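You operate a simulated robot arm through the tools that you are given. There is no shell and no other tool.

The job below is to be done with a simulated two-armed robot. You get a single attempt, and the scene is never put back.

Task
Pull the orange plug from the seat bore, then plug head, seat and stay bores from the plug stand.
Fine: each plug pushed home; orange plug on the table by the lug stand.

The check looks at the end state, three seconds after you hand in, the way a careful person would. Anything else that was tipped, shoved, dropped, spilled or broken makes it a failure.

Robot
Two 7-joint arms with fingered hands on one trunk that stands fixed in place. Base frame: the origin is at the foot of the trunk, x ahead of it, y to its left, z up; the work surface is at about z = 880. Units: mm, rad, N and s.
The left shoulder is at [99, 128, 1086], the right one opposite. Payload 5 kg a hand.
The TCP of each hand is the grasp point between the finger pads, 37 mm short of the fingertips. In the tool frame z runs along the fingers and y along their closing line. Largest opening 124 mm; the body of the gripper starts 43 mm behind the TCP. The gripper is a hand of 3 fingers: y runs from the thumb to the fingers, the wrist lies at [-21, -116, -203] in the tool frame, and closing takes about 1.5 s.
Orientation is that of the tool frame in the base frame, as a unit quaternion [x, y, z, w]. With the fingers straight down and the wrist toward the robot, the tool's x, y and z point along [0, 1, 0], [1, 0, 0] and [0, 0, -1] of the base frame.

Tools
- The arms move only by the tool nudge_tool. It takes "left_motion", "right_motion" or both (then of equal length, played together; a hand with none holds still); each is one flat list of numbers, 6 for each row, row after row: the shift along the tool's x, y, z in units of 40 mm (1.0 is 40 mm), then the turn, a rotation vector about the tool's x, y, z in units of 4 degrees (1.0 is 4 degrees). In form: [tx, ty, tz, ax, ay, az, tx, ty, tz, ax, ay, az, ...]. A call has 1 to 20 rows; each row shifts and turns the commanded pose from where the row before left it, along the tool's axes as they then stand. "left_grip" and "right_grip" are, for a hand that has rows, the opening, from 0 (shut) to 1 (fully open), set as the call begins (left out, the last holds). A call with a number of a shift or a turn outside -1 to 1 is refused whole. Each row takes 0.2 s and may step no farther than 50 mm and 0.15 rad from the row before; otherwise, or with a gripper value out of range, the whole call is refused. Where a pose cannot be reached the arm comes as near as it can. A force on the tool above 40 N (or 10 N above the force at the start of the call, whichever is more), or a blocked arm, ends the call early, and 0.2 s more pass. The fingers move at their own pace (about 45 mm/s each) and stop on an object; they squeeze with about 29 N. The grip force told is the motor's: it shows also when the fingers shut on nothing. Time passes only in rows, and 0.2 s behind the last, so rows that do not move let the fingers close. It gives the time, the measured TCP pose, the force on the tool (base axes), the opening and the grip force at its end, in the units of the frame above (readings bear some noise), with the torque about the TCP (base axes, N m) and any sound that the robot's microphone picked up.
- Cameras (640 x 400 px; columns grow to the right, rows downward): "scene" is now at [251.9, -54, 1254.3]; the picture's right is [-0.60, -0.80, 0.00], its down [-0.41, 0.31, -0.86] and it looks along [0.69, -0.52, -0.51] (base axes); focal length 222 px, centre (320, 200). "left" rides on the left gripper at [-72, -104, -154] in its tool frame; the picture's right is [-0.83, -0.26, 0.49], its down [0.51, -0.72, 0.47] and it looks along [0.23, 0.64, 0.73] (tool axes); focal length 243 px, centre (320, 200). "right" rides on the right gripper at [72, -104, -154] in its tool frame; the picture's right is [-0.83, 0.26, -0.49], its down [-0.51, -0.72, 0.47] and it looks along [-0.23, 0.64, 0.73] (tool axes); focal length 243 px, centre (320, 200). There is no depth. A picture from a camera that has moved, and an enlarged one, comes with that camera's place and axes in the base frame and with its lens.
- grab_frame(camera): a new picture of that camera. The clock stands still meanwhile.
- raise_lower(by): slides the trunk up (or, below 0, down) by that many mm; the arms and the scene camera ride with it, the base frame stays. It gives what a move gives, with no picture.
- set_fingers(index, middle, thumb_bend, thumb_turn, hand): sets how far each is bent, from 0 (flat) to 1 (curled in); at 0.3 the hand is open as for a grip, at 0.7 the pads meet at the TCP. One left out holds its place. A second passes; each finger stops where it meets its share of the squeeze, and holds until it gets a number again. A gripper value or a shape takes the hand back. It gives what a move gives, with no picture; readings hold the bend of each and the force on the fingers (four entries, about 0 where the hand has none), thumb and palm. thumb_turn goes from beside the hand (0) to across from the fingers (1), as for a grip.
- grasp_type(shape, hand): the hand has 3 fingers and takes this shape, open, in about a second: jaw (thumb against the fingers, like two jaws); tri (thumb and two fingers); tip (a fingertip pinch); poke (one finger out to press); point (the index stretched); flat (the hand flat); cup (the hand cupped); fist (a fist). The gripper value then closes the fingers along that shape, each until it touches; the sizes above hold for jaw. It gives what a move gives, with no picture.
- turn_head(pan, tilt): turns the head with the scene camera to pan (to the left, within 1.396 rad either way) and tilt (down, from -0.506 to 1.204), counted from straight ahead of the robot. It gives what a move gives.
- inspect(camera, box): a new picture of the part [left, top, right, bottom] of that camera's present view, enlarged. The clock stands still meanwhile.
- job_done(): hands the job in; it is judged then, once.

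Places have to be worked out from the pictures, the camera data and where the tool is seen. Open the grippers and draw the arms clear of the work before you hand the job in, unless the task says otherwise.

The tools are called after "Emit:" by a JSON object that holds its "method" and its "body". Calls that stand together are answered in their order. nudge_tool: Moves the arms, as the interface text tells. Its arguments: {"type":"object","properties":{"left_motion":{"type":"array"},"left_grip":{"type":"number"},"right_motion":{"type":"array"},"right_grip":{"type":"number"}},"required":[]} The other tools are called the same way: raise_lower (by) slides the trunk up or down; grasp_type (shape, hand) gives the hand a shape; set_fingers (index, middle, thumb_bend, thumb_turn, hand) moves the fingers one by one; turn_head (pan, tilt) turns the head that bears the scene camera; grab_frame (camera) takes a picture; inspect (camera, box) takes an enlarged picture of a part of a camera's view; job_done () hands the job in.

At the start:

```text
time_s: 0.0
left_position: [864.1, -14.5, 1181.7]
left_tcp_rot: [0.707, 0.707, 0.0, 0.0]
left_force: [0.2, -0.6, 0.9]
left_ft_torque: [-0.01, 0.0, 0.02]
left_width: 123.5
left_finger_force: 0.0
left_shape: jaw
left_bend: [0.3, 0.3, 0.3, 0.98]
left_finger forces: [0.1, 0.0, 0.1, 0.0, 0.0, 0.0]
right_position: [458.5, -519.2, 1162.4]
right_tcp_rot: [0.707, 0.708, 0.0, 0.0]
right_force: [-0.3, -0.9, 0.3]
right_ft_torque: [-0.03, -0.01, 0.02]
right_width: 123.7
right_finger_force: 0.0
right_shape: jaw
right_bend: [0.3, 0.3, 0.3, 0.98]
right_finger forces: [0.0, 0.1, 0.1, 0.0, 0.1, 0.1]
trunk travel left (down, up): [-275.0, 288.0]
head pan, tilt: [-0.644, 0.534]
```

scene: 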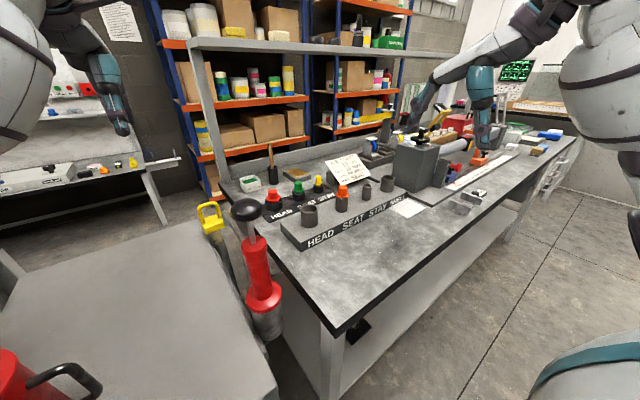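
right: 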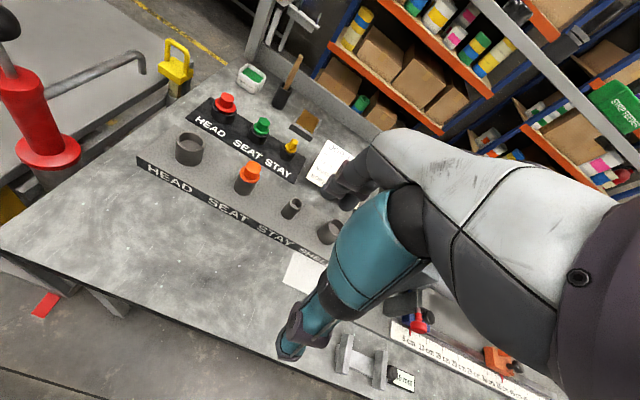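
left: 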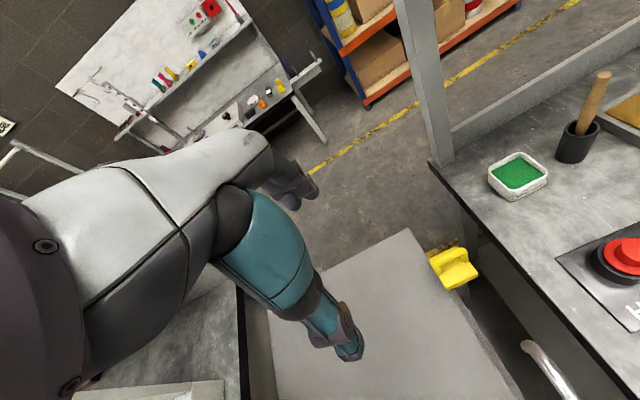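

The pictures show a lug stand with bores (HEAD, SEAT with orange plug, STAY, SHE..) and a plug stand behind it with red, green and yellow plugs. I look closer with the scene camera first.

Emit:
{"method": "inspect", "body": {"camera": "scene", "box": [220, 130, 440, 260]}}

Emit:
{"method": "inspect", "body": {"camera": "right", "box": [120, 60, 360, 280]}}

Emit:
{"method": "grab_frame", "body": {"camera": "left"}}

```text
2.91 times, centred on (330, 195) of scene
camera zoom: at [251.9, -54.0, 1254.3], right [-0.6, -0.8, 0.0], down [-0.41, 0.31, -0.86], along [0.69, -0.52, -0.51], focal length 645 px, centre (291, 214)
```

zoom: 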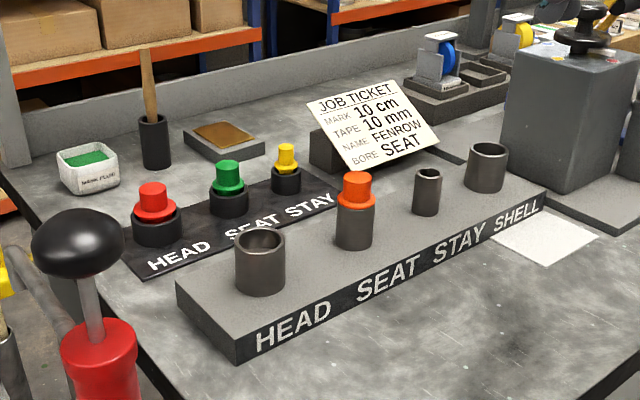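

```text
1.82 times, centred on (240, 170) of right
camera zoom: at [355.1, -446.1, 1317.9], right [0.26, -0.83, 0.49], down [-0.72, -0.51, -0.47], along [0.64, -0.23, -0.73], focal length 441 px, centre (466, 254)
```

zoom: 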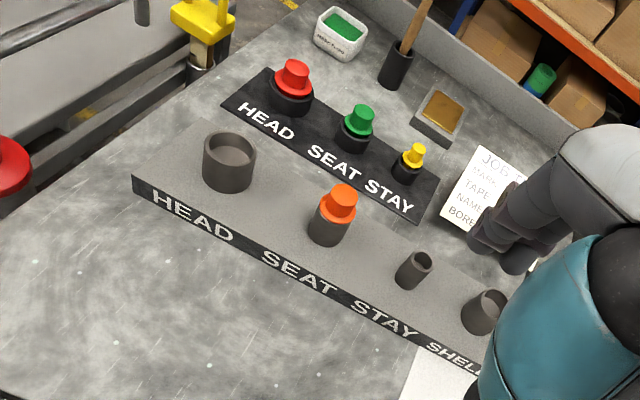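

```text
taken
camera left: at [760.1, -87.6, 1335.1], right [-0.26, -0.83, -0.49], down [-0.72, 0.51, -0.47], along [0.64, 0.23, -0.73], focal length 243 px, centre (320, 200)
```

left: 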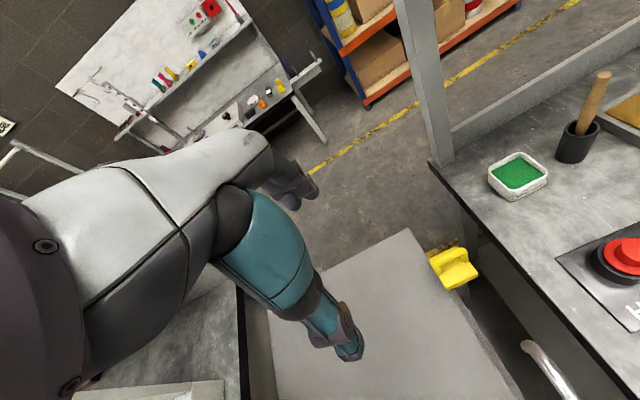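

Rough triangulation gives the orange plug top near (641,-418,978), the HEAD bore near (621,-306), the STAY bore near (635,-515), and the plugs on the stand near (776..783, -286/-372/-449). I bring the right hand to hover above the orange plug for a closer look.

Emit:
{"method": "nudge_tool", "body": {"right_motion": [0.5, 0.91, 0.2, 0, 0, 0, 0.5, 0.91, 0.2, 0, 0, 0, 0.5, 0.91, 0.2, 0, 0, 0, 0.5, 0.91, 0.2, 0, 0, 0, 0.5, 0.91, 0.2, 0, 0, 0, 0, 0, 0, 0, 0, 0], "right_grip": 1}}

```text
time_s: 1.4
left_position: [864.4, -15.2, 1181.7]
left_tcp_rot: [0.708, 0.707, 0.0, 0.0]
left_force: [-0.3, -0.3, -0.4]
left_ft_torque: [0.03, 0.01, -0.03]
left_width: 123.6
left_finger_force: 0.1
left_shape: jaw
left_bend: [0.3, 0.3, 0.3, 0.98]
left_finger forces: [0.0, 0.1, 0.0, 0.0, 0.1, 0.0]
right_position: [640.6, -422.8, 1122.9]
right_tcp_rot: [0.707, 0.707, 0.001, -0.001]
right_force: [-0.8, -1.5, 0.3]
right_ft_torque: [0.03, -0.03, 0.01]
right_width: 124.0
right_finger_force: 0.0
right_shape: jaw
right_bend: [0.3, 0.3, 0.3, 0.98]
right_finger forces: [0.1, 0.0, 0.1, 0.0, 0.0, 0.0]
trunk travel left (down, up): [-275.0, 288.0]
head pan, tilt: [-0.644, 0.534]
```

The hand is at (641,-423,1123). I take pictures from both views.

Emit:
{"method": "grab_frame", "body": {"camera": "right"}}

Emit:
{"method": "grab_frame", "body": {"camera": "scene"}}

```text
taken
camera right: at [536.0, -349.5, 1277.8], right [0.26, -0.83, 0.49], down [-0.72, -0.51, -0.47], along [0.64, -0.23, -0.73], focal length 243 px, centre (320, 200)
```

right: 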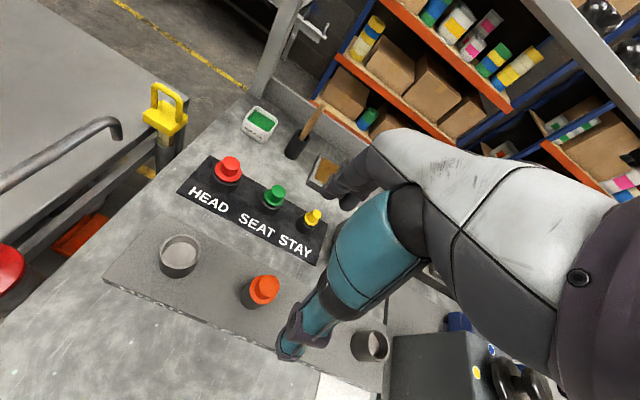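

```text
taken
camera scene: at [251.4, -55.1, 1254.4], right [-0.6, -0.8, 0.0], down [-0.41, 0.31, -0.86], along [0.69, -0.52, -0.51], focal length 222 px, centre (320, 200)
```

scene: 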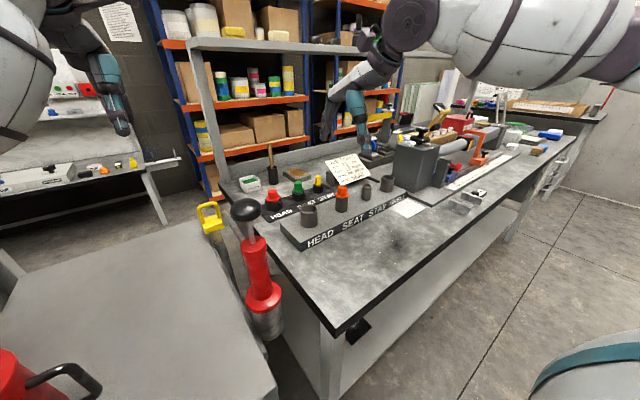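

Zooming in on the plugs and bores from both cameras to measure shapes and positions.

Emit:
{"method": "inspect", "body": {"camera": "scene", "box": [290, 160, 410, 235]}}

Emit:
{"method": "inspect", "body": {"camera": "scene", "box": [255, 160, 345, 220]}}

Emit:
{"method": "inspect", "body": {"camera": "right", "box": [140, 130, 340, 330]}}

```text
5.33 times, centred on (350, 198) of scene
camera zoom: at [251.4, -55.1, 1254.4], right [-0.6, -0.8, 0.0], down [-0.41, 0.31, -0.86], along [0.69, -0.52, -0.51], focal length 1183 px, centre (160, 213)
```

zoom: 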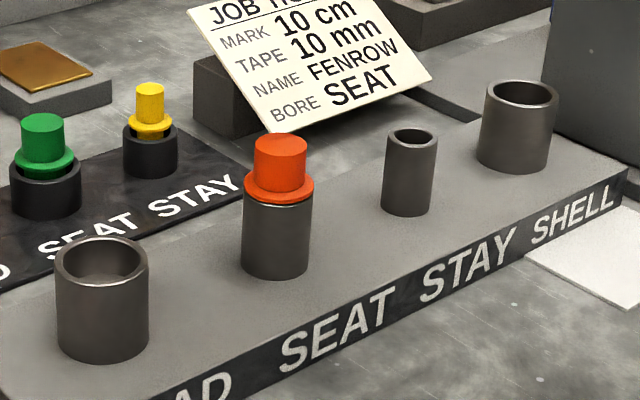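

```text
6.67 times, centred on (300, 190) of scene
camera zoom: at [251.4, -55.1, 1254.4], right [-0.6, -0.8, 0.0], down [-0.41, 0.31, -0.86], along [0.69, -0.52, -0.51], focal length 1478 px, centre (453, 267)
```

zoom: 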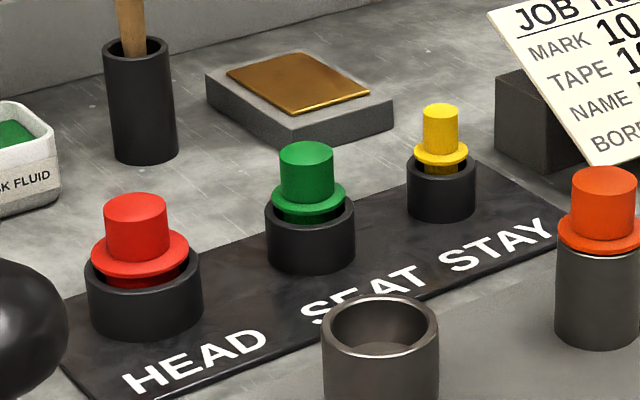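

```text
2.00 times, centred on (240, 230) of right
camera zoom: at [536.0, -349.5, 1277.8], right [0.26, -0.83, 0.49], down [-0.72, -0.51, -0.47], along [0.64, -0.23, -0.73], focal length 485 px, centre (480, 140)
```

zoom: 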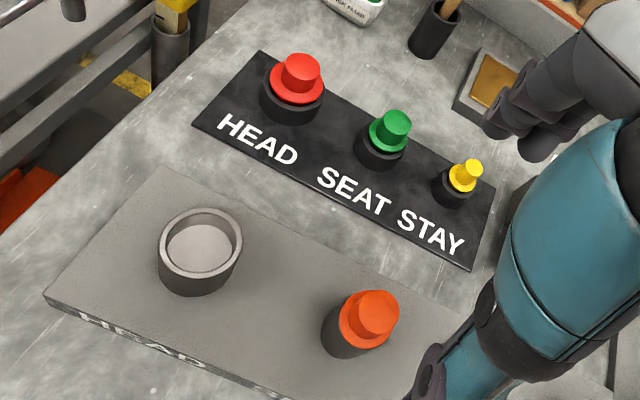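

Now I examine the hand's shape via a zoom of the scene camera on the fingers, to know which part of the fingers would grip.

Emit:
{"method": "inspect", "body": {"camera": "scene", "box": [290, 30, 450, 160]}}

Emit:
{"method": "inspect", "body": {"camera": "right", "box": [240, 120, 480, 370]}}

```text
3.08 times, centred on (370, 95) of scene
camera zoom: at [251.4, -55.1, 1254.4], right [-0.6, -0.8, 0.0], down [-0.41, 0.31, -0.86], along [0.69, -0.52, -0.51], focal length 682 px, centre (166, 523)
```

zoom: 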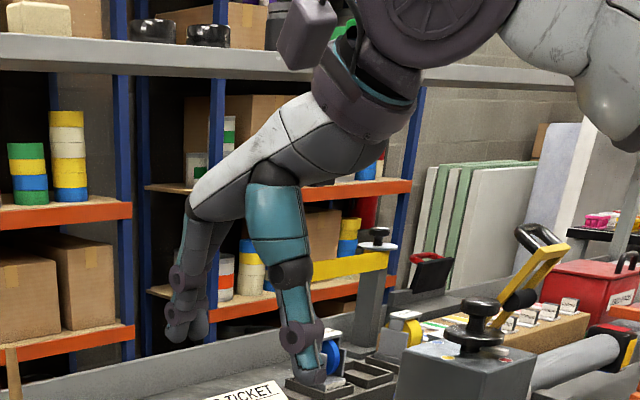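

```text
1.60 times, centred on (360, 245) of right
camera zoom: at [536.0, -349.5, 1277.8], right [0.26, -0.83, 0.49], down [-0.72, -0.51, -0.47], along [0.64, -0.23, -0.73], focal length 388 px, centre (256, 128)
```

zoom: 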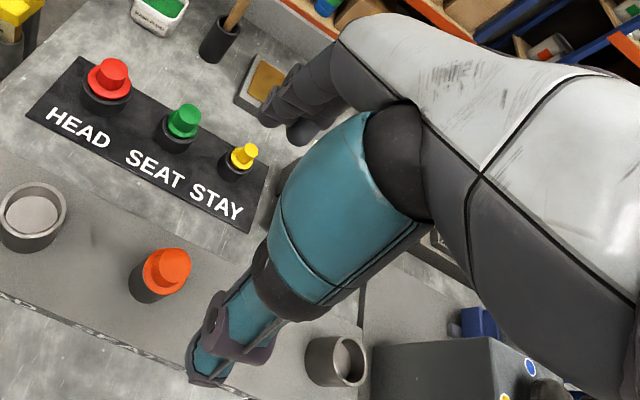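

I close the hand to about 26 mm in the air to see how the fingertips meet.

Emit:
{"method": "nudge_tool", "body": {"right_motion": [0, 0, 0, 0, 0, 0, 0, 0, 0, 0, 0, 0, 0, 0, 0, 0, 0, 0, 0, 0, 0, 0, 0, 0, 0, 0, 0, 0, 0, 0, 0, 0, 0, 0, 0, 0, 0, 0, 0, 0, 0, 0], "right_grip": 0.21}}

Emit:
{"method": "inspect", "body": {"camera": "scene", "box": [310, 70, 410, 160]}}

Emit:
{"method": "inspect", "body": {"camera": "right", "box": [240, 120, 480, 370]}}

```text
time_s: 3.0
left_position: [864.3, -14.1, 1181.9]
left_tcp_rot: [0.707, 0.707, 0.0, 0.0]
left_force: [0.3, -0.5, -0.9]
left_ft_torque: [0.0, 0.02, 0.01]
left_width: 123.8
left_finger_force: 0.1
left_shape: jaw
left_bend: [0.3, 0.3, 0.3, 0.98]
left_finger forces: [0.1, 0.0, 0.1, 0.0, 0.1, 0.0]
right_position: [641.3, -422.2, 1123.0]
right_tcp_rot: [0.707, 0.707, 0.0, 0.001]
right_force: [0.5, -0.3, -1.1]
right_ft_torque: [0.01, -0.03, 0.0]
right_width: 26.4
right_finger_force: 0.1
right_shape: jaw
right_bend: [0.73, 0.58, 0.74, 1.0]
right_finger forces: [0.1, 0.1, 0.1, 0.0, 0.0, 0.1]
trunk travel left (down, up): [-275.0, 288.0]
head pan, tilt: [-0.644, 0.534]
```

```text
4.44 times, centred on (360, 115) of scene
camera zoom: at [251.9, -54.1, 1254.3], right [-0.6, -0.8, 0.0], down [-0.41, 0.31, -0.86], along [0.69, -0.52, -0.51], focal length 986 px, centre (142, 578)
```

zoom: 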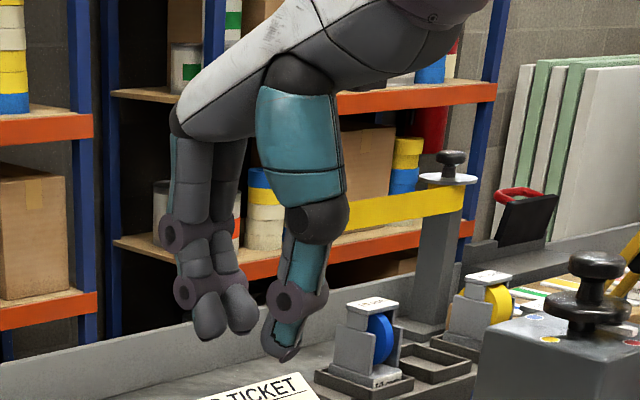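

```text
1.60 times, centred on (360, 245) of right
camera zoom: at [536.0, -348.3, 1278.1], right [0.26, -0.83, 0.49], down [-0.72, -0.51, -0.47], along [0.64, -0.23, -0.73], focal length 388 px, centre (256, 128)
```

zoom: 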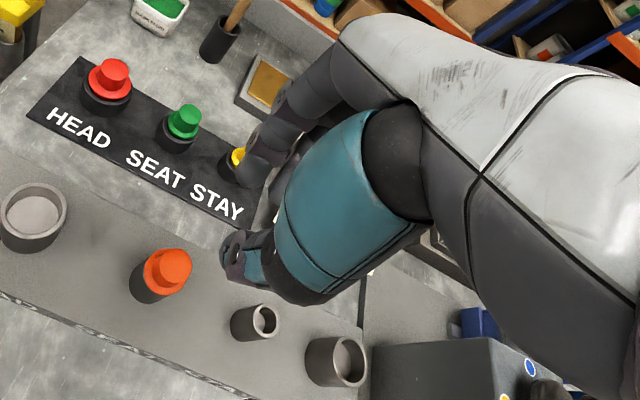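

The fingertips stay roughly parallel, about 37 mm beyond the TCP, so I can grip the ~22–25 mm high knobs with the distal part. For exact positions I raise the trunk, which lifts the scene camera, and look from a steeper angle.

Emit:
{"method": "raise_lower", "body": {"by": 250}}

Emit:
{"method": "turn_head", "body": {"pan": -0.67, "tilt": 0.8}}

Emit:
{"method": "grab_frame", "body": {"camera": "scene"}}

```text
time_s: 5.6
left_position: [866.6, -15.1, 1427.6]
left_tcp_rot: [0.707, 0.707, -0.001, -0.001]
left_force: [0.6, -0.1, -0.5]
left_ft_torque: [-0.03, 0.02, 0.02]
left_width: 123.7
left_finger_force: 0.1
left_shape: jaw
left_bend: [0.3, 0.3, 0.3, 0.98]
left_finger forces: [0.0, 0.0, 0.1, 0.1, 0.0, 0.0]
right_position: [642.8, -419.7, 1370.8]
right_tcp_rot: [0.708, 0.706, -0.001, -0.002]
right_force: [0.3, -0.2, 0.4]
right_ft_torque: [0.02, 0.05, 0.02]
right_width: 26.2
right_finger_force: 0.0
right_shape: jaw
right_bend: [0.73, 0.58, 0.74, 1.0]
right_finger forces: [0.1, 0.0, 0.1, 0.0, 0.0, 0.1]
trunk travel left (down, up): [-525.0, 38.0]
head pan, tilt: [-0.644, 0.534]
```

```text
time_s: 6.4
left_position: [865.6, -14.7, 1430.3]
left_tcp_rot: [0.707, 0.707, 0.0, 0.001]
left_force: [0.9, 0.3, 0.6]
left_ft_torque: [0.01, 0.02, -0.01]
left_width: 123.6
left_finger_force: 0.1
left_shape: jaw
left_bend: [0.3, 0.3, 0.3, 0.98]
left_finger forces: [0.0, 0.0, 0.0, 0.0, 0.1, 0.0]
right_position: [642.4, -418.2, 1373.2]
right_tcp_rot: [0.707, 0.707, -0.001, 0.0]
right_force: [0.0, -0.7, -0.2]
right_ft_torque: [0.02, 0.0, -0.01]
right_width: 26.5
right_finger_force: 0.0
right_shape: jaw
right_bend: [0.73, 0.58, 0.74, 1.0]
right_finger forces: [0.0, 0.0, 0.0, 0.0, 0.1, 0.0]
trunk travel left (down, up): [-525.0, 38.0]
head pan, tilt: [-0.67, 0.799]
```

```text
taken
camera scene: at [142.1, -50.1, 1508.7], right [-0.62, -0.78, 0.0], down [-0.56, 0.45, -0.7], along [0.55, -0.43, -0.72], focal length 222 px, centre (320, 200)
```

scene: 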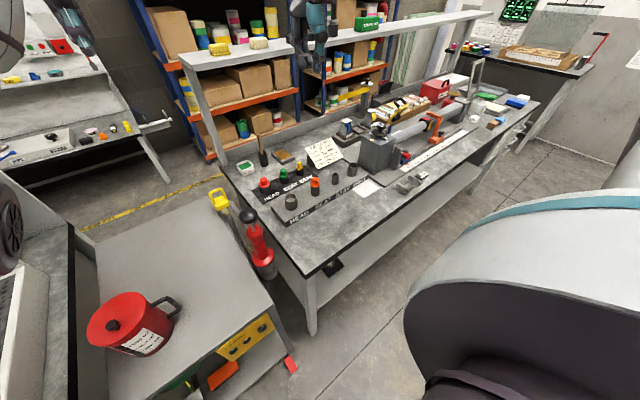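

The camera now sits at (142,-50,1509) with clear sight. I zoom on the plugs and bores.

Emit:
{"method": "inspect", "body": {"camera": "scene", "box": [270, 165, 370, 227]}}

Emit:
{"method": "inspect", "body": {"camera": "scene", "box": [250, 160, 320, 204]}}

Emit:
{"method": "inspect", "body": {"camera": "scene", "box": [225, 140, 385, 240]}}

```text
6.40 times, centred on (320, 196) of scene
camera zoom: at [142.1, -50.1, 1508.7], right [-0.62, -0.78, 0.0], down [-0.56, 0.45, -0.7], along [0.55, -0.43, -0.72], focal length 1419 px, centre (320, 226)
```

zoom: 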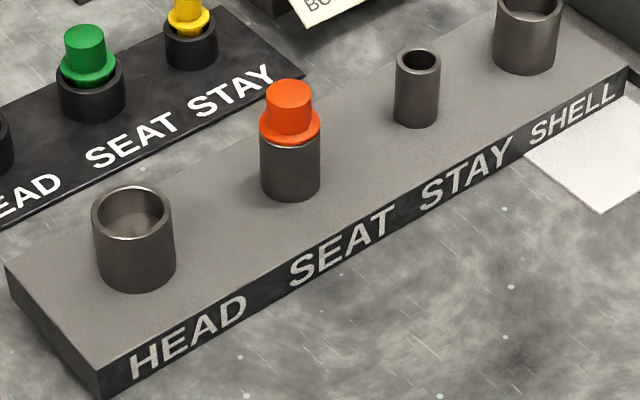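

```text
9.09 times, centred on (285, 182) of scene
camera zoom: at [142.1, -50.1, 1508.7], right [-0.62, -0.78, 0.0], down [-0.56, 0.45, -0.7], along [0.55, -0.43, -0.72], focal length 2016 px, centre (638, 364)
```

zoom: 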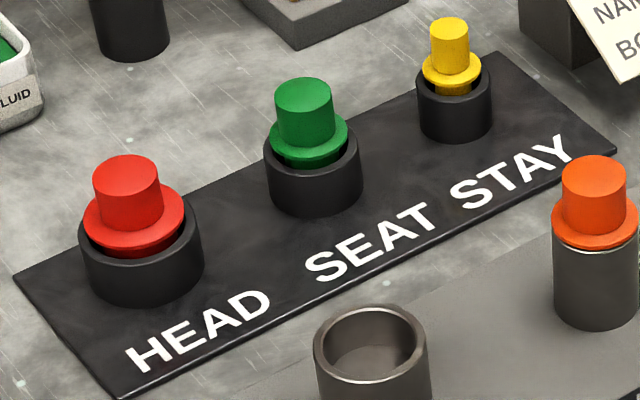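

```text
4.00 times, centred on (305, 190) of scene
camera zoom: at [142.1, -50.1, 1508.7], right [-0.62, -0.78, 0.0], down [-0.56, 0.45, -0.7], along [0.55, -0.43, -0.72], focal length 887 px, centre (380, 240)
```

zoom: 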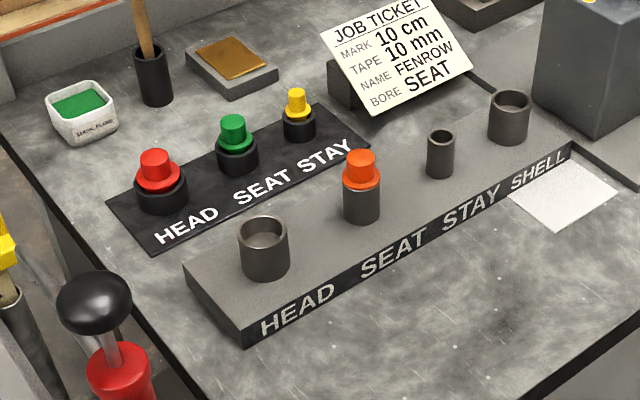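

Triangulation between the two scene views gives these results:

| Item | x, y | z |
|---|---|---|
| Orange plug (SEAT) | (640,-422) | top about 979, flange about 957 |
| HEAD bore | (638,-310) | rim about 954 |
| STAY bore | (637,-518) | rim about 956 |
| Red plug | (798,-290) | top about 944 |
| Green plug | (798,-377) | top about 944 |
| Yellow plug | (799,-458) | top about 944 |

The stands lie along the base axes. I lower the trunk back and re-aim the head.

Emit:
{"method": "raise_lower", "body": {"by": -250}}

Emit:
{"method": "turn_head", "body": {"pan": -0.7, "tilt": 0.5}}

Emit:
{"method": "nudge_tool", "body": {"right_motion": [0, 0, 0.9, 0, 0, 0, 0, 0, 0.9, 0, 0, 0, 0, 0, 0, 0, 0, 0, 0, 0, 0, 0, 0, 0, 0, 0, 0, 0, 0, 0, 0, 0, 0, 0, 0, 0, 0, 0, 0, 0, 0, 0, 0, 0, 0, 0, 0, 0], "right_grip": 0.55}}

Emit:
{"method": "grab_frame", "body": {"camera": "scene"}}

Emit:
{"method": "grab_frame", "body": {"camera": "right"}}

```text
time_s: 8.9
left_position: [865.7, -14.8, 1182.2]
left_tcp_rot: [0.707, 0.707, 0.0, 0.0]
left_force: [-1.0, 0.3, -0.1]
left_ft_torque: [0.02, 0.0, 0.0]
left_width: 123.8
left_finger_force: 0.1
left_shape: jaw
left_bend: [0.3, 0.3, 0.3, 0.98]
left_finger forces: [0.0, 0.0, 0.0, 0.0, 0.0, 0.1]
right_position: [640.8, -419.0, 1123.9]
right_tcp_rot: [0.707, 0.708, 0.0, 0.001]
right_force: [-0.5, -0.1, 0.1]
right_ft_torque: [-0.01, -0.03, 0.02]
right_width: 26.5
right_finger_force: 0.0
right_shape: jaw
right_bend: [0.73, 0.58, 0.74, 1.0]
right_finger forces: [0.0, 0.0, 0.1, 0.0, 0.0, 0.0]
trunk travel left (down, up): [-275.0, 288.0]
head pan, tilt: [-0.67, 0.799]
```

```text
time_s: 9.7
left_position: [865.3, -15.0, 1180.2]
left_tcp_rot: [0.707, 0.707, -0.001, 0.0]
left_force: [0.5, -0.2, -0.3]
left_ft_torque: [0.0, 0.02, 0.01]
left_width: 123.4
left_finger_force: 0.0
left_shape: jaw
left_bend: [0.3, 0.3, 0.3, 0.98]
left_finger forces: [0.0, 0.0, 0.0, 0.0, 0.0, 0.0]
right_position: [642.2, -419.0, 1122.8]
right_tcp_rot: [0.707, 0.707, 0.0, 0.0]
right_force: [0.1, -0.3, 0.4]
right_ft_torque: [-0.02, 0.02, -0.02]
right_width: 26.6
right_finger_force: 0.0
right_shape: jaw
right_bend: [0.73, 0.58, 0.74, 1.0]
right_finger forces: [0.0, 0.0, 0.0, 0.0, 0.0, 0.0]
trunk travel left (down, up): [-275.0, 288.0]
head pan, tilt: [-0.7, 0.499]
```

```text
time_s: 11.5
left_position: [863.9, -15.0, 1180.8]
left_tcp_rot: [0.707, 0.708, 0.0, 0.0]
left_force: [-0.1, 0.1, 1.5]
left_ft_torque: [-0.01, -0.02, 0.0]
left_width: 123.5
left_finger_force: 0.1
left_shape: jaw
left_bend: [0.3, 0.3, 0.3, 0.98]
left_finger forces: [0.0, 0.0, 0.0, 0.1, 0.1, 0.1]
right_position: [642.0, -418.7, 1048.1]
right_tcp_rot: [0.707, 0.707, 0.001, 0.0]
right_force: [0.3, 0.1, 0.1]
right_ft_torque: [0.03, 0.0, 0.02]
right_width: 67.6
right_finger_force: 0.0
right_shape: jaw
right_bend: [0.74, 0.43, 0.67, 1.0]
right_finger forces: [0.1, 0.0, 0.0, 0.0, 0.0, 0.0]
trunk travel left (down, up): [-275.0, 288.0]
head pan, tilt: [-0.7, 0.499]
```

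```text
taken
camera scene: at [249.3, -58.4, 1257.6], right [-0.64, -0.76, 0.0], down [-0.37, 0.31, -0.88], along [0.67, -0.57, -0.48], focal length 222 px, centre (320, 200)
```

scene: 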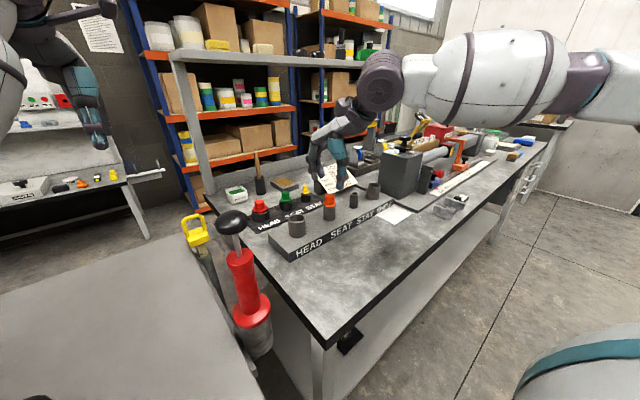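

```text
taken
camera right: at [538.0, -345.6, 1204.4], right [0.26, -0.83, 0.49], down [-0.72, -0.51, -0.47], along [0.64, -0.23, -0.73], focal length 243 px, centre (320, 200)
```

right: 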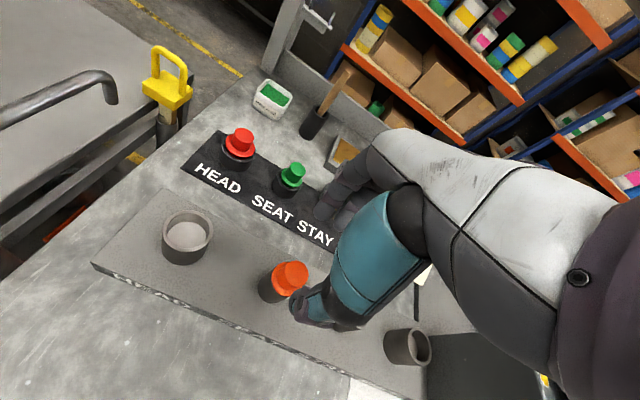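

The bend readings look uneven (0.74 / 0.43 / 0.67), so I zoom in on the hand to see which finger is where.

Emit:
{"method": "inspect", "body": {"camera": "scene", "box": [290, 90, 390, 240]}}

Emit:
{"method": "inspect", "body": {"camera": "right", "box": [230, 140, 430, 340]}}

```text
2.67 times, centred on (340, 165) of scene
camera zoom: at [249.3, -58.4, 1257.6], right [-0.64, -0.76, 0.0], down [-0.37, 0.31, -0.88], along [0.67, -0.57, -0.48], focal length 591 px, centre (267, 293)
```

zoom: 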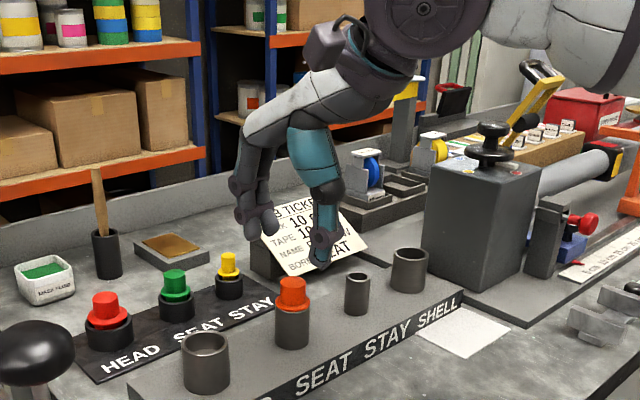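

```text
2.00 times, centred on (330, 240) of right
camera zoom: at [538.0, -345.6, 1204.4], right [0.26, -0.83, 0.49], down [-0.72, -0.51, -0.47], along [0.64, -0.23, -0.73], focal length 485 px, centre (300, 120)
```

zoom: 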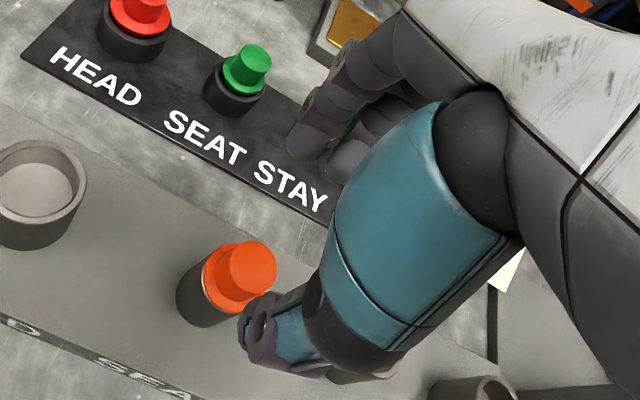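

The hand looks sound and is centred near the TCP. I shift it by (-1.5,-3.8) mm to line up with the orange plug and go down 40 mm with a 68 mm opening, then check.

Emit:
{"method": "nudge_tool", "body": {"right_motion": [-0.1, -0.04, 0.25, 0, 0, 0, 0, 0, 0.25, 0, 0, 0, 0, 0, 0.25, 0, 0, 0, 0, 0, 0.25, 0, 0, 0, 0, 0, 0, 0, 0, 0, 0, 0, 0, 0, 0, 0]}}

Emit:
{"method": "inspect", "body": {"camera": "scene", "box": [290, 120, 390, 240]}}

Emit:
{"method": "inspect", "body": {"camera": "right", "box": [230, 140, 430, 340]}}

```text
time_s: 12.9
left_position: [865.5, -14.1, 1181.2]
left_tcp_rot: [0.708, 0.707, 0.001, -0.001]
left_force: [0.5, -0.5, -1.0]
left_ft_torque: [-0.01, -0.02, 0.01]
left_width: 123.8
left_finger_force: 0.1
left_shape: jaw
left_bend: [0.3, 0.3, 0.3, 0.98]
left_finger forces: [0.0, 0.1, 0.0, 0.0, 0.0, 0.0]
right_position: [641.1, -423.9, 1011.7]
right_tcp_rot: [0.707, 0.707, 0.0, 0.0]
right_force: [0.3, -0.2, 0.7]
right_ft_torque: [0.01, -0.03, 0.0]
right_width: 67.8
right_finger_force: 0.1
right_shape: jaw
right_bend: [0.74, 0.43, 0.67, 1.0]
right_finger forces: [0.1, 0.0, 0.0, 0.0, 0.1, 0.1]
trunk travel left (down, up): [-275.0, 288.0]
head pan, tilt: [-0.7, 0.499]
```

```text
3.33 times, centred on (340, 180) of scene
camera zoom: at [249.4, -58.6, 1257.5], right [-0.64, -0.76, 0.0], down [-0.37, 0.31, -0.88], along [0.67, -0.57, -0.48], focal length 739 px, centre (253, 267)
```

zoom: 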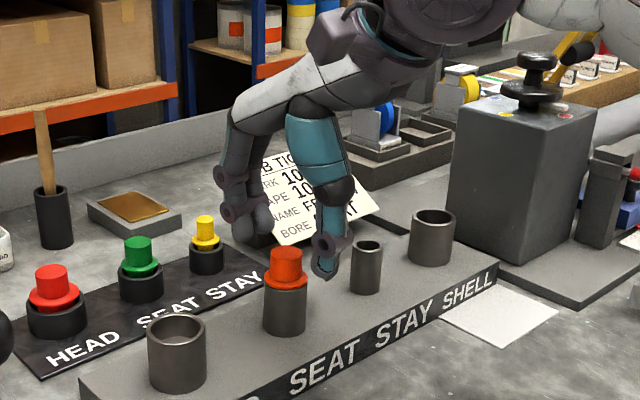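

```text
2.00 times, centred on (330, 240) of right
camera zoom: at [535.7, -350.5, 1165.9], right [0.26, -0.83, 0.49], down [-0.72, -0.51, -0.47], along [0.64, -0.23, -0.73], focal length 485 px, centre (300, 120)
```

zoom: 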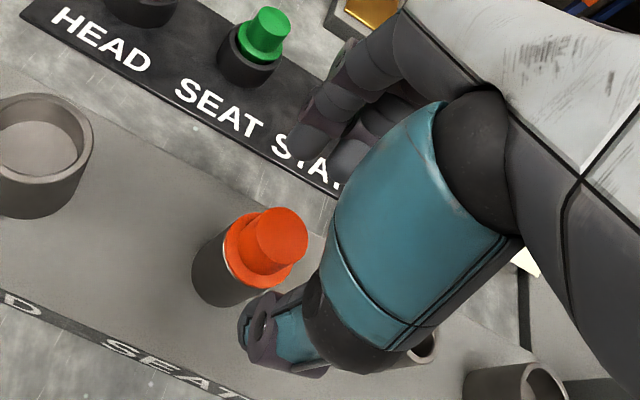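

The scene view agrees with the TCP, but the right camera hints the plug lies a few mm toward +y. I take tighter zooms to settle this.

Emit:
{"method": "inspect", "body": {"camera": "scene", "box": [315, 160, 375, 225]}}

Emit:
{"method": "inspect", "body": {"camera": "right", "box": [250, 210, 350, 330]}}

```text
6.15 times, centred on (345, 192) of scene
camera zoom: at [249.4, -58.6, 1257.5], right [-0.64, -0.76, 0.0], down [-0.37, 0.31, -0.88], along [0.67, -0.57, -0.48], focal length 1364 px, centre (166, 246)
```

zoom: 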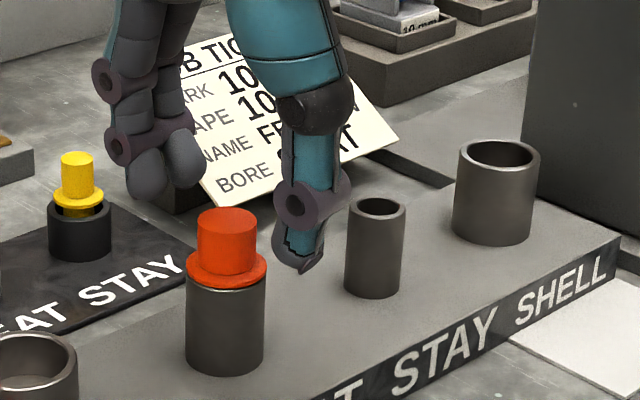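

```text
3.33 times, centred on (300, 270) of right
camera zoom: at [535.7, -350.5, 1165.9], right [0.26, -0.83, 0.49], down [-0.72, -0.51, -0.47], along [0.64, -0.23, -0.73], focal length 809 px, centre (387, -33)
```

zoom: 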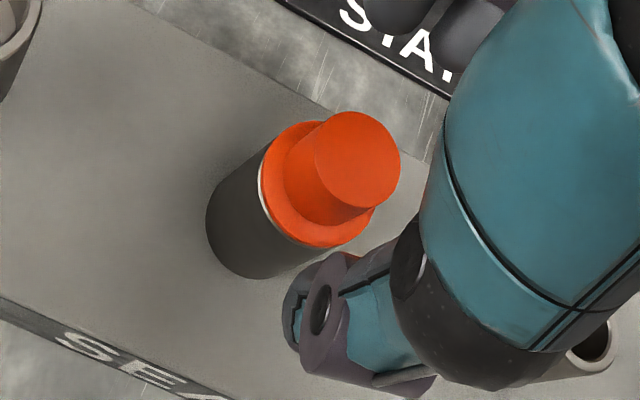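

Refined: the orange knob is at about (639,-422) with its top at 979, and the thumb tip sits about 40 mm below the TCP. I lower 10 mm more, correct laterally, and then close in the next call.

Emit:
{"method": "nudge_tool", "body": {"right_motion": [0.04, -0.05, 0.15, 0, 0, 0, 0, 0, 0.12, 0, 0, 0, 0, 0, 0, 0, 0, 0]}}

Emit:
{"method": "nudge_tool", "body": {"right_motion": [0, 0, 0, 0, 0, 0, 0, 0, 0, 0, 0, 0, 0, 0, 0, 0, 0, 0, 0, 0, 0, 0, 0, 0, 0, 0, 0, 0, 0, 0, 0, 0, 0, 0, 0, 0, 0, 0, 0, 0, 0, 0], "right_grip": 0}}

Emit:
{"method": "inspect", "body": {"camera": "scene", "box": [315, 160, 375, 225]}}

Emit:
{"method": "inspect", "body": {"camera": "right", "box": [250, 210, 350, 330]}}

```text
time_s: 13.7
left_position: [866.0, -15.8, 1181.6]
left_tcp_rot: [0.707, 0.707, 0.0, 0.0]
left_force: [0.1, -0.6, 0.0]
left_ft_torque: [0.02, -0.01, 0.01]
left_width: 123.8
left_finger_force: 0.0
left_shape: jaw
left_bend: [0.3, 0.3, 0.3, 0.98]
left_finger forces: [0.1, 0.0, 0.1, 0.0, 0.1, 0.0]
right_position: [637.5, -423.2, 999.7]
right_tcp_rot: [0.707, 0.707, 0.001, 0.0]
right_force: [-0.2, -0.3, -0.1]
right_ft_torque: [-0.03, 0.01, 0.01]
right_width: 67.7
right_finger_force: 0.1
right_shape: jaw
right_bend: [0.74, 0.43, 0.67, 1.0]
right_finger forces: [0.0, 0.0, 0.1, 0.0, 0.0, 0.1]
trunk travel left (down, up): [-275.0, 288.0]
head pan, tilt: [-0.7, 0.499]
```

```text
time_s: 15.3
left_position: [865.4, -14.3, 1180.8]
left_tcp_rot: [0.707, 0.707, 0.0, 0.0]
left_force: [1.3, 0.0, 0.2]
left_ft_torque: [0.02, 0.03, 0.02]
left_width: 123.8
left_finger_force: 0.2
left_shape: jaw
left_bend: [0.3, 0.3, 0.3, 0.98]
left_finger forces: [0.1, 0.1, 0.1, 0.1, 0.0, 0.0]
right_position: [638.1, -422.4, 1000.0]
right_tcp_rot: [0.707, 0.707, 0.001, 0.0]
right_force: [-2.6, -0.1, -2.0]
right_ft_torque: [0.02, 0.02, 0.06]
right_width: 15.1
right_finger_force: 28.5
right_shape: jaw
right_bend: [0.72, 0.7, 0.74, 1.0]
right_finger forces: [16.3, 5.8, 0.0, 0.0, 25.2, 0.0]
trunk travel left (down, up): [-275.0, 288.0]
head pan, tilt: [-0.7, 0.499]
```

```text
6.15 times, centred on (345, 192) of scene
camera zoom: at [249.4, -58.6, 1257.5], right [-0.64, -0.76, 0.0], down [-0.37, 0.31, -0.88], along [0.67, -0.57, -0.48], focal length 1364 px, centre (166, 246)
```

zoom: 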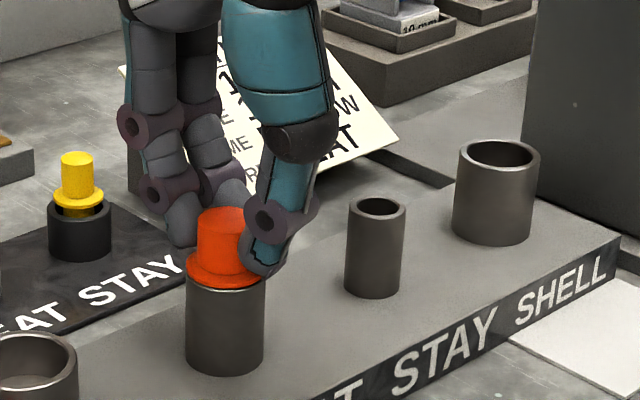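

```text
3.33 times, centred on (300, 270) of right
camera zoom: at [533.8, -349.0, 1154.8], right [0.26, -0.83, 0.49], down [-0.72, -0.51, -0.47], along [0.64, -0.23, -0.73], focal length 809 px, centre (387, -33)
```

zoom: 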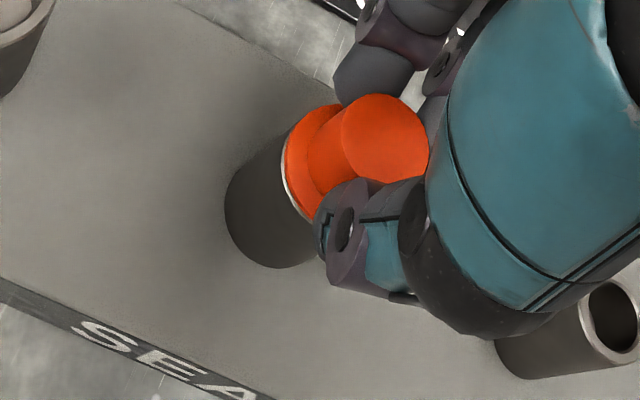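

The knob is held (grip force 28.5 N, all three fingers in contact). I pull straight up slowly, 20 mm first.

Emit:
{"method": "nudge_tool", "body": {"right_motion": [0, 0, -0.08, 0, 0, 0, 0, 0, -0.08, 0, 0, 0, 0, 0, -0.08, 0, 0, 0, 0, 0, -0.08, 0, 0, 0, 0, 0, -0.08, 0, 0, 0, 0, 0, -0.1, 0, 0, 0]}}

Emit:
{"method": "inspect", "body": {"camera": "scene", "box": [315, 160, 375, 225]}}

```text
time_s: 16.7
left_position: [865.5, -14.3, 1181.2]
left_tcp_rot: [0.707, 0.707, 0.0, 0.0]
left_force: [-0.5, -0.2, -0.5]
left_ft_torque: [-0.03, 0.01, 0.01]
left_width: 123.9
left_finger_force: 0.1
left_shape: jaw
left_bend: [0.3, 0.3, 0.3, 0.98]
left_finger forces: [0.0, 0.1, 0.1, 0.0, 0.0, 0.0]
right_position: [638.1, -420.9, 1020.9]
right_tcp_rot: [0.707, 0.707, 0.0, 0.0]
right_force: [0.7, 1.2, -0.5]
right_ft_torque: [0.03, 0.01, -0.02]
right_width: 15.2
right_finger_force: 28.3
right_shape: jaw
right_bend: [0.72, 0.7, 0.74, 1.0]
right_finger forces: [17.3, 6.7, 0.0, 0.1, 24.8, 0.0]
trunk travel left (down, up): [-275.0, 288.0]
head pan, tilt: [-0.7, 0.499]
```

```text
6.15 times, centred on (345, 192) of scene
camera zoom: at [249.2, -58.2, 1257.6], right [-0.64, -0.76, 0.0], down [-0.37, 0.31, -0.88], along [0.67, -0.57, -0.48], focal length 1364 px, centre (166, 246)
```

zoom: 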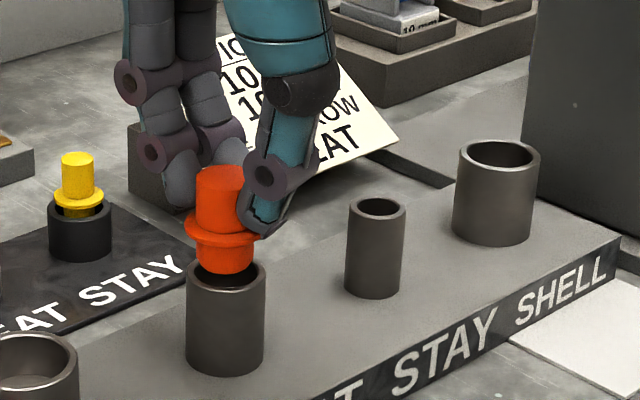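

The plug slid out with almost no force; its short body bottom is around the rim. I lift 30 mm more and look at its whole shape.

Emit:
{"method": "nudge_tool", "body": {"right_motion": [0, 0, -0.4, 0, 0, 0, 0, 0, -0.4, 0, 0, 0, 0, 0, 0, 0, 0, 0]}}

Emit:
{"method": "inspect", "body": {"camera": "scene", "box": [315, 140, 375, 225]}}

Emit:
{"method": "inspect", "body": {"camera": "right", "box": [250, 210, 350, 330]}}

```text
time_s: 17.5
left_position: [865.2, -15.2, 1179.5]
left_tcp_rot: [0.707, 0.707, 0.0, 0.0]
left_force: [0.1, 1.1, 0.4]
left_ft_torque: [0.0, 0.01, -0.03]
left_width: 123.7
left_finger_force: 0.1
left_shape: jaw
left_bend: [0.3, 0.3, 0.3, 0.98]
left_finger forces: [0.1, 0.0, 0.1, 0.0, 0.0, 0.0]
right_position: [638.0, -421.3, 1050.3]
right_tcp_rot: [0.707, 0.707, 0.0, 0.0]
right_force: [0.3, 0.4, 0.1]
right_ft_torque: [0.0, 0.01, 0.01]
right_width: 15.1
right_finger_force: 29.6
right_shape: jaw
right_bend: [0.72, 0.7, 0.74, 1.0]
right_finger forces: [17.4, 6.8, 0.0, 0.0, 24.8, 0.0]
trunk travel left (down, up): [-275.0, 288.0]
head pan, tilt: [-0.7, 0.499]
```

```text
4.71 times, centred on (345, 182) of scene
camera zoom: at [249.7, -58.8, 1257.4], right [-0.64, -0.76, 0.0], down [-0.37, 0.31, -0.88], along [0.67, -0.57, -0.48], focal length 1044 px, centre (202, 282)
```

zoom: 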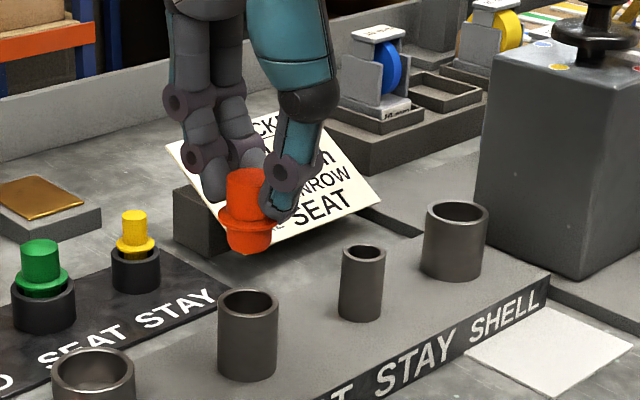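

```text
3.33 times, centred on (300, 270) of right
camera zoom: at [534.3, -348.9, 1206.8], right [0.26, -0.83, 0.49], down [-0.72, -0.51, -0.47], along [0.64, -0.23, -0.73], focal length 809 px, centre (387, -33)
```

zoom: 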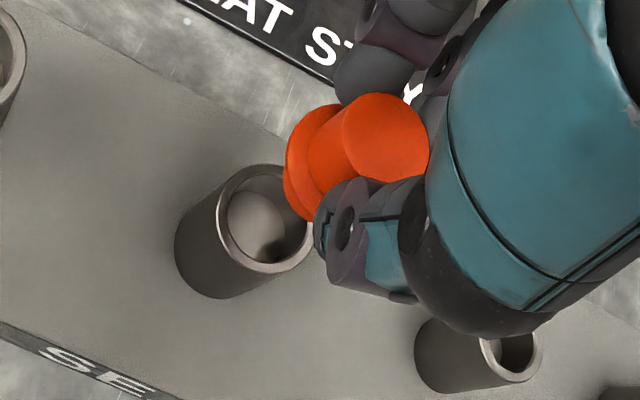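

The plug is about 41 mm tall, so its bottom is about 62 mm below the TCP. I carry it in front of the lug stand to about (525,-421) and lower most of the way.

Emit:
{"method": "nudge_tool", "body": {"right_motion": [0, -0.7, 0, 0, 0, 0, 0, -0.75, 0, 0, 0, 0, 0, -0.75, 0, 0, 0, 0, 0, -0.65, 0, 0, 0, 0, 0, 0, 0.6, 0, 0, 0, 0, 0, 0.6, 0, 0, 0, 0, 0, 0.6, 0, 0, 0, 0, 0, 0.5, 0, 0, 0, 0, 0, 0, 0, 0, 0]}}

Emit:
{"method": "inspect", "body": {"camera": "scene", "box": [260, 140, 400, 260]}}

```text
time_s: 19.5
left_position: [864.6, -14.7, 1181.0]
left_tcp_rot: [0.707, 0.707, 0.0, 0.0]
left_force: [-1.0, 0.0, -0.1]
left_ft_torque: [-0.02, -0.02, -0.01]
left_width: 123.5
left_finger_force: 0.0
left_shape: jaw
left_bend: [0.3, 0.3, 0.3, 0.98]
left_finger forces: [0.0, 0.0, 0.1, 0.1, 0.0, 0.0]
right_position: [525.1, -420.0, 962.5]
right_tcp_rot: [0.707, 0.707, 0.001, 0.0]
right_force: [0.7, -0.2, 0.4]
right_ft_torque: [-0.01, -0.02, -0.01]
right_width: 15.3
right_finger_force: 29.3
right_shape: jaw
right_bend: [0.72, 0.7, 0.74, 1.0]
right_finger forces: [18.0, 7.5, 0.1, 0.0, 24.7, 0.1]
trunk travel left (down, up): [-275.0, 288.0]
head pan, tilt: [-0.7, 0.499]
```

```text
3.33 times, centred on (330, 200) of scene
camera zoom: at [249.1, -58.3, 1257.6], right [-0.64, -0.76, 0.0], down [-0.37, 0.31, -0.88], along [0.67, -0.57, -0.48], focal length 739 px, centre (287, 200)
```

zoom: 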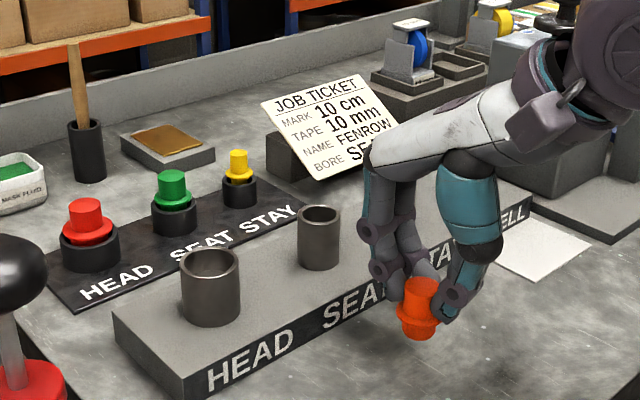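

The plug is about 20 mm above the table. I lower 14 mm, then creep down.

Emit:
{"method": "nudge_tool", "body": {"right_motion": [0, 0, 0.1, 0, 0, 0, 0, 0, 0.1, 0, 0, 0, 0, 0, 0.1, 0, 0, 0, 0, 0, 0, 0, 0, 0, 0, 0, 0, 0, 0, 0]}}

Emit:
{"method": "inspect", "body": {"camera": "scene", "box": [320, 190, 380, 240]}}

```text
time_s: 20.7
left_position: [865.5, -14.0, 1180.8]
left_tcp_rot: [0.707, 0.707, 0.0, 0.0]
left_force: [-0.1, 1.0, -0.3]
left_ft_torque: [0.01, 0.0, 0.02]
left_width: 123.8
left_finger_force: 0.1
left_shape: jaw
left_bend: [0.3, 0.3, 0.3, 0.98]
left_finger forces: [0.1, 0.0, 0.0, 0.0, 0.1, 0.0]
right_position: [524.2, -423.2, 949.4]
right_tcp_rot: [0.707, 0.707, -0.001, 0.0]
right_force: [0.3, 0.0, -0.2]
right_ft_torque: [-0.03, 0.0, -0.04]
right_width: 14.9
right_finger_force: 29.0
right_shape: jaw
right_bend: [0.72, 0.7, 0.74, 1.0]
right_finger forces: [18.1, 7.6, 0.1, 0.0, 24.6, 0.0]
trunk travel left (down, up): [-275.0, 288.0]
head pan, tilt: [-0.7, 0.499]
```

```text
8.00 times, centred on (350, 215) of scene
camera zoom: at [249.4, -58.6, 1257.5], right [-0.64, -0.76, 0.0], down [-0.37, 0.31, -0.88], along [0.67, -0.57, -0.48], focal length 1774 px, centre (80, 80)
```

zoom: 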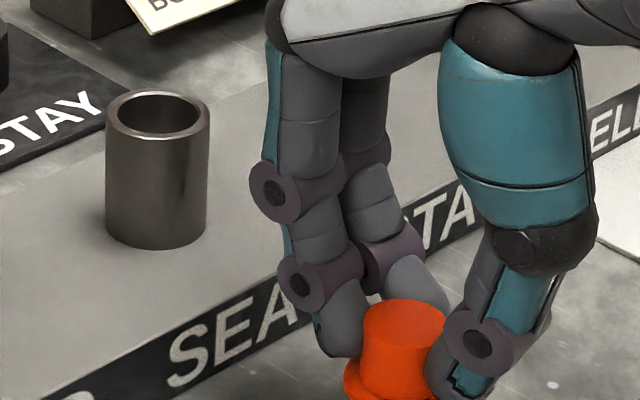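

Still free at 949.4. I creep down 1 mm per row.

Emit:
{"method": "nudge_tool", "body": {"right_motion": [0, 0, 0.025, 0, 0, 0, 0, 0, 0.025, 0, 0, 0, 0, 0, 0.025, 0, 0, 0, 0, 0, 0.025, 0, 0, 0, 0, 0, 0.025, 0, 0, 0, 0, 0, 0.025, 0, 0, 0]}}

Emit:
{"method": "inspect", "body": {"camera": "scene", "box": [320, 200, 380, 250]}}

```text
time_s: 22.1
left_position: [864.8, -14.5, 1180.3]
left_tcp_rot: [0.707, 0.707, 0.0, 0.0]
left_force: [-0.6, -0.3, 0.1]
left_ft_torque: [-0.01, -0.02, 0.0]
left_width: 123.7
left_finger_force: 0.0
left_shape: jaw
left_bend: [0.3, 0.3, 0.3, 0.98]
left_finger forces: [0.0, 0.0, 0.1, 0.1, 0.0, 0.1]
right_position: [524.6, -421.9, 941.4]
right_tcp_rot: [0.707, 0.707, 0.0, 0.0]
right_force: [0.1, 0.6, -0.5]
right_ft_torque: [-0.01, 0.02, 0.04]
right_width: 14.9
right_finger_force: 28.4
right_shape: jaw
right_bend: [0.72, 0.7, 0.75, 1.0]
right_finger forces: [17.9, 7.5, 0.0, 0.0, 24.6, 0.1]
trunk travel left (down, up): [-275.0, 288.0]
head pan, tilt: [-0.7, 0.499]
```

```text
8.00 times, centred on (350, 225) of scene
camera zoom: at [249.4, -58.5, 1257.5], right [-0.64, -0.76, 0.0], down [-0.37, 0.31, -0.88], along [0.67, -0.57, -0.48], focal length 1774 px, centre (80, 0)
```

zoom: 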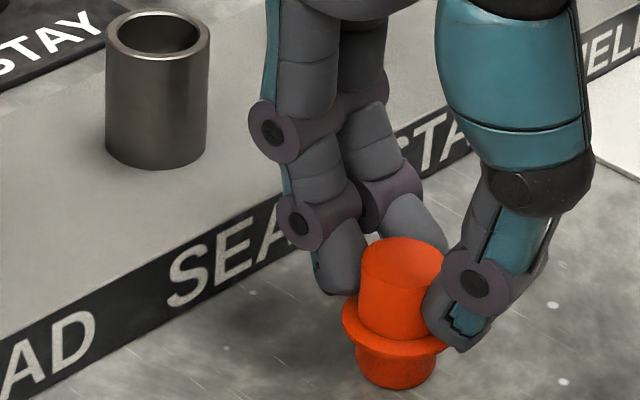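

Still no contact, though the bottom must be very near the table. I keep creeping.

Emit:
{"method": "nudge_tool", "body": {"right_motion": [0, 0, 0.025, 0, 0, 0, 0, 0, 0.025, 0, 0, 0, 0, 0, 0.025, 0, 0, 0, 0, 0, 0.025, 0, 0, 0]}}

```text
time_s: 23.1
left_position: [864.0, -15.6, 1181.7]
left_tcp_rot: [0.707, 0.707, 0.0, 0.001]
left_force: [1.1, 0.9, 0.2]
left_ft_torque: [0.01, 0.01, -0.02]
left_width: 123.8
left_finger_force: 0.1
left_shape: jaw
left_bend: [0.3, 0.3, 0.3, 0.98]
left_finger forces: [0.1, 0.0, 0.0, 0.1, 0.0, 0.0]
right_position: [524.6, -422.4, 939.2]
right_tcp_rot: [0.708, 0.707, 0.002, 0.001]
right_force: [-1.2, -2.9, 14.5]
right_ft_torque: [-0.03, 0.01, 0.02]
right_width: 15.5
right_finger_force: 29.4
right_shape: jaw
right_bend: [0.72, 0.7, 0.75, 1.0]
right_finger forces: [18.6, 9.6, 0.1, 0.0, 27.4, 0.1]
trunk travel left (down, up): [-275.0, 288.0]
head pan, tilt: [-0.7, 0.499]
```

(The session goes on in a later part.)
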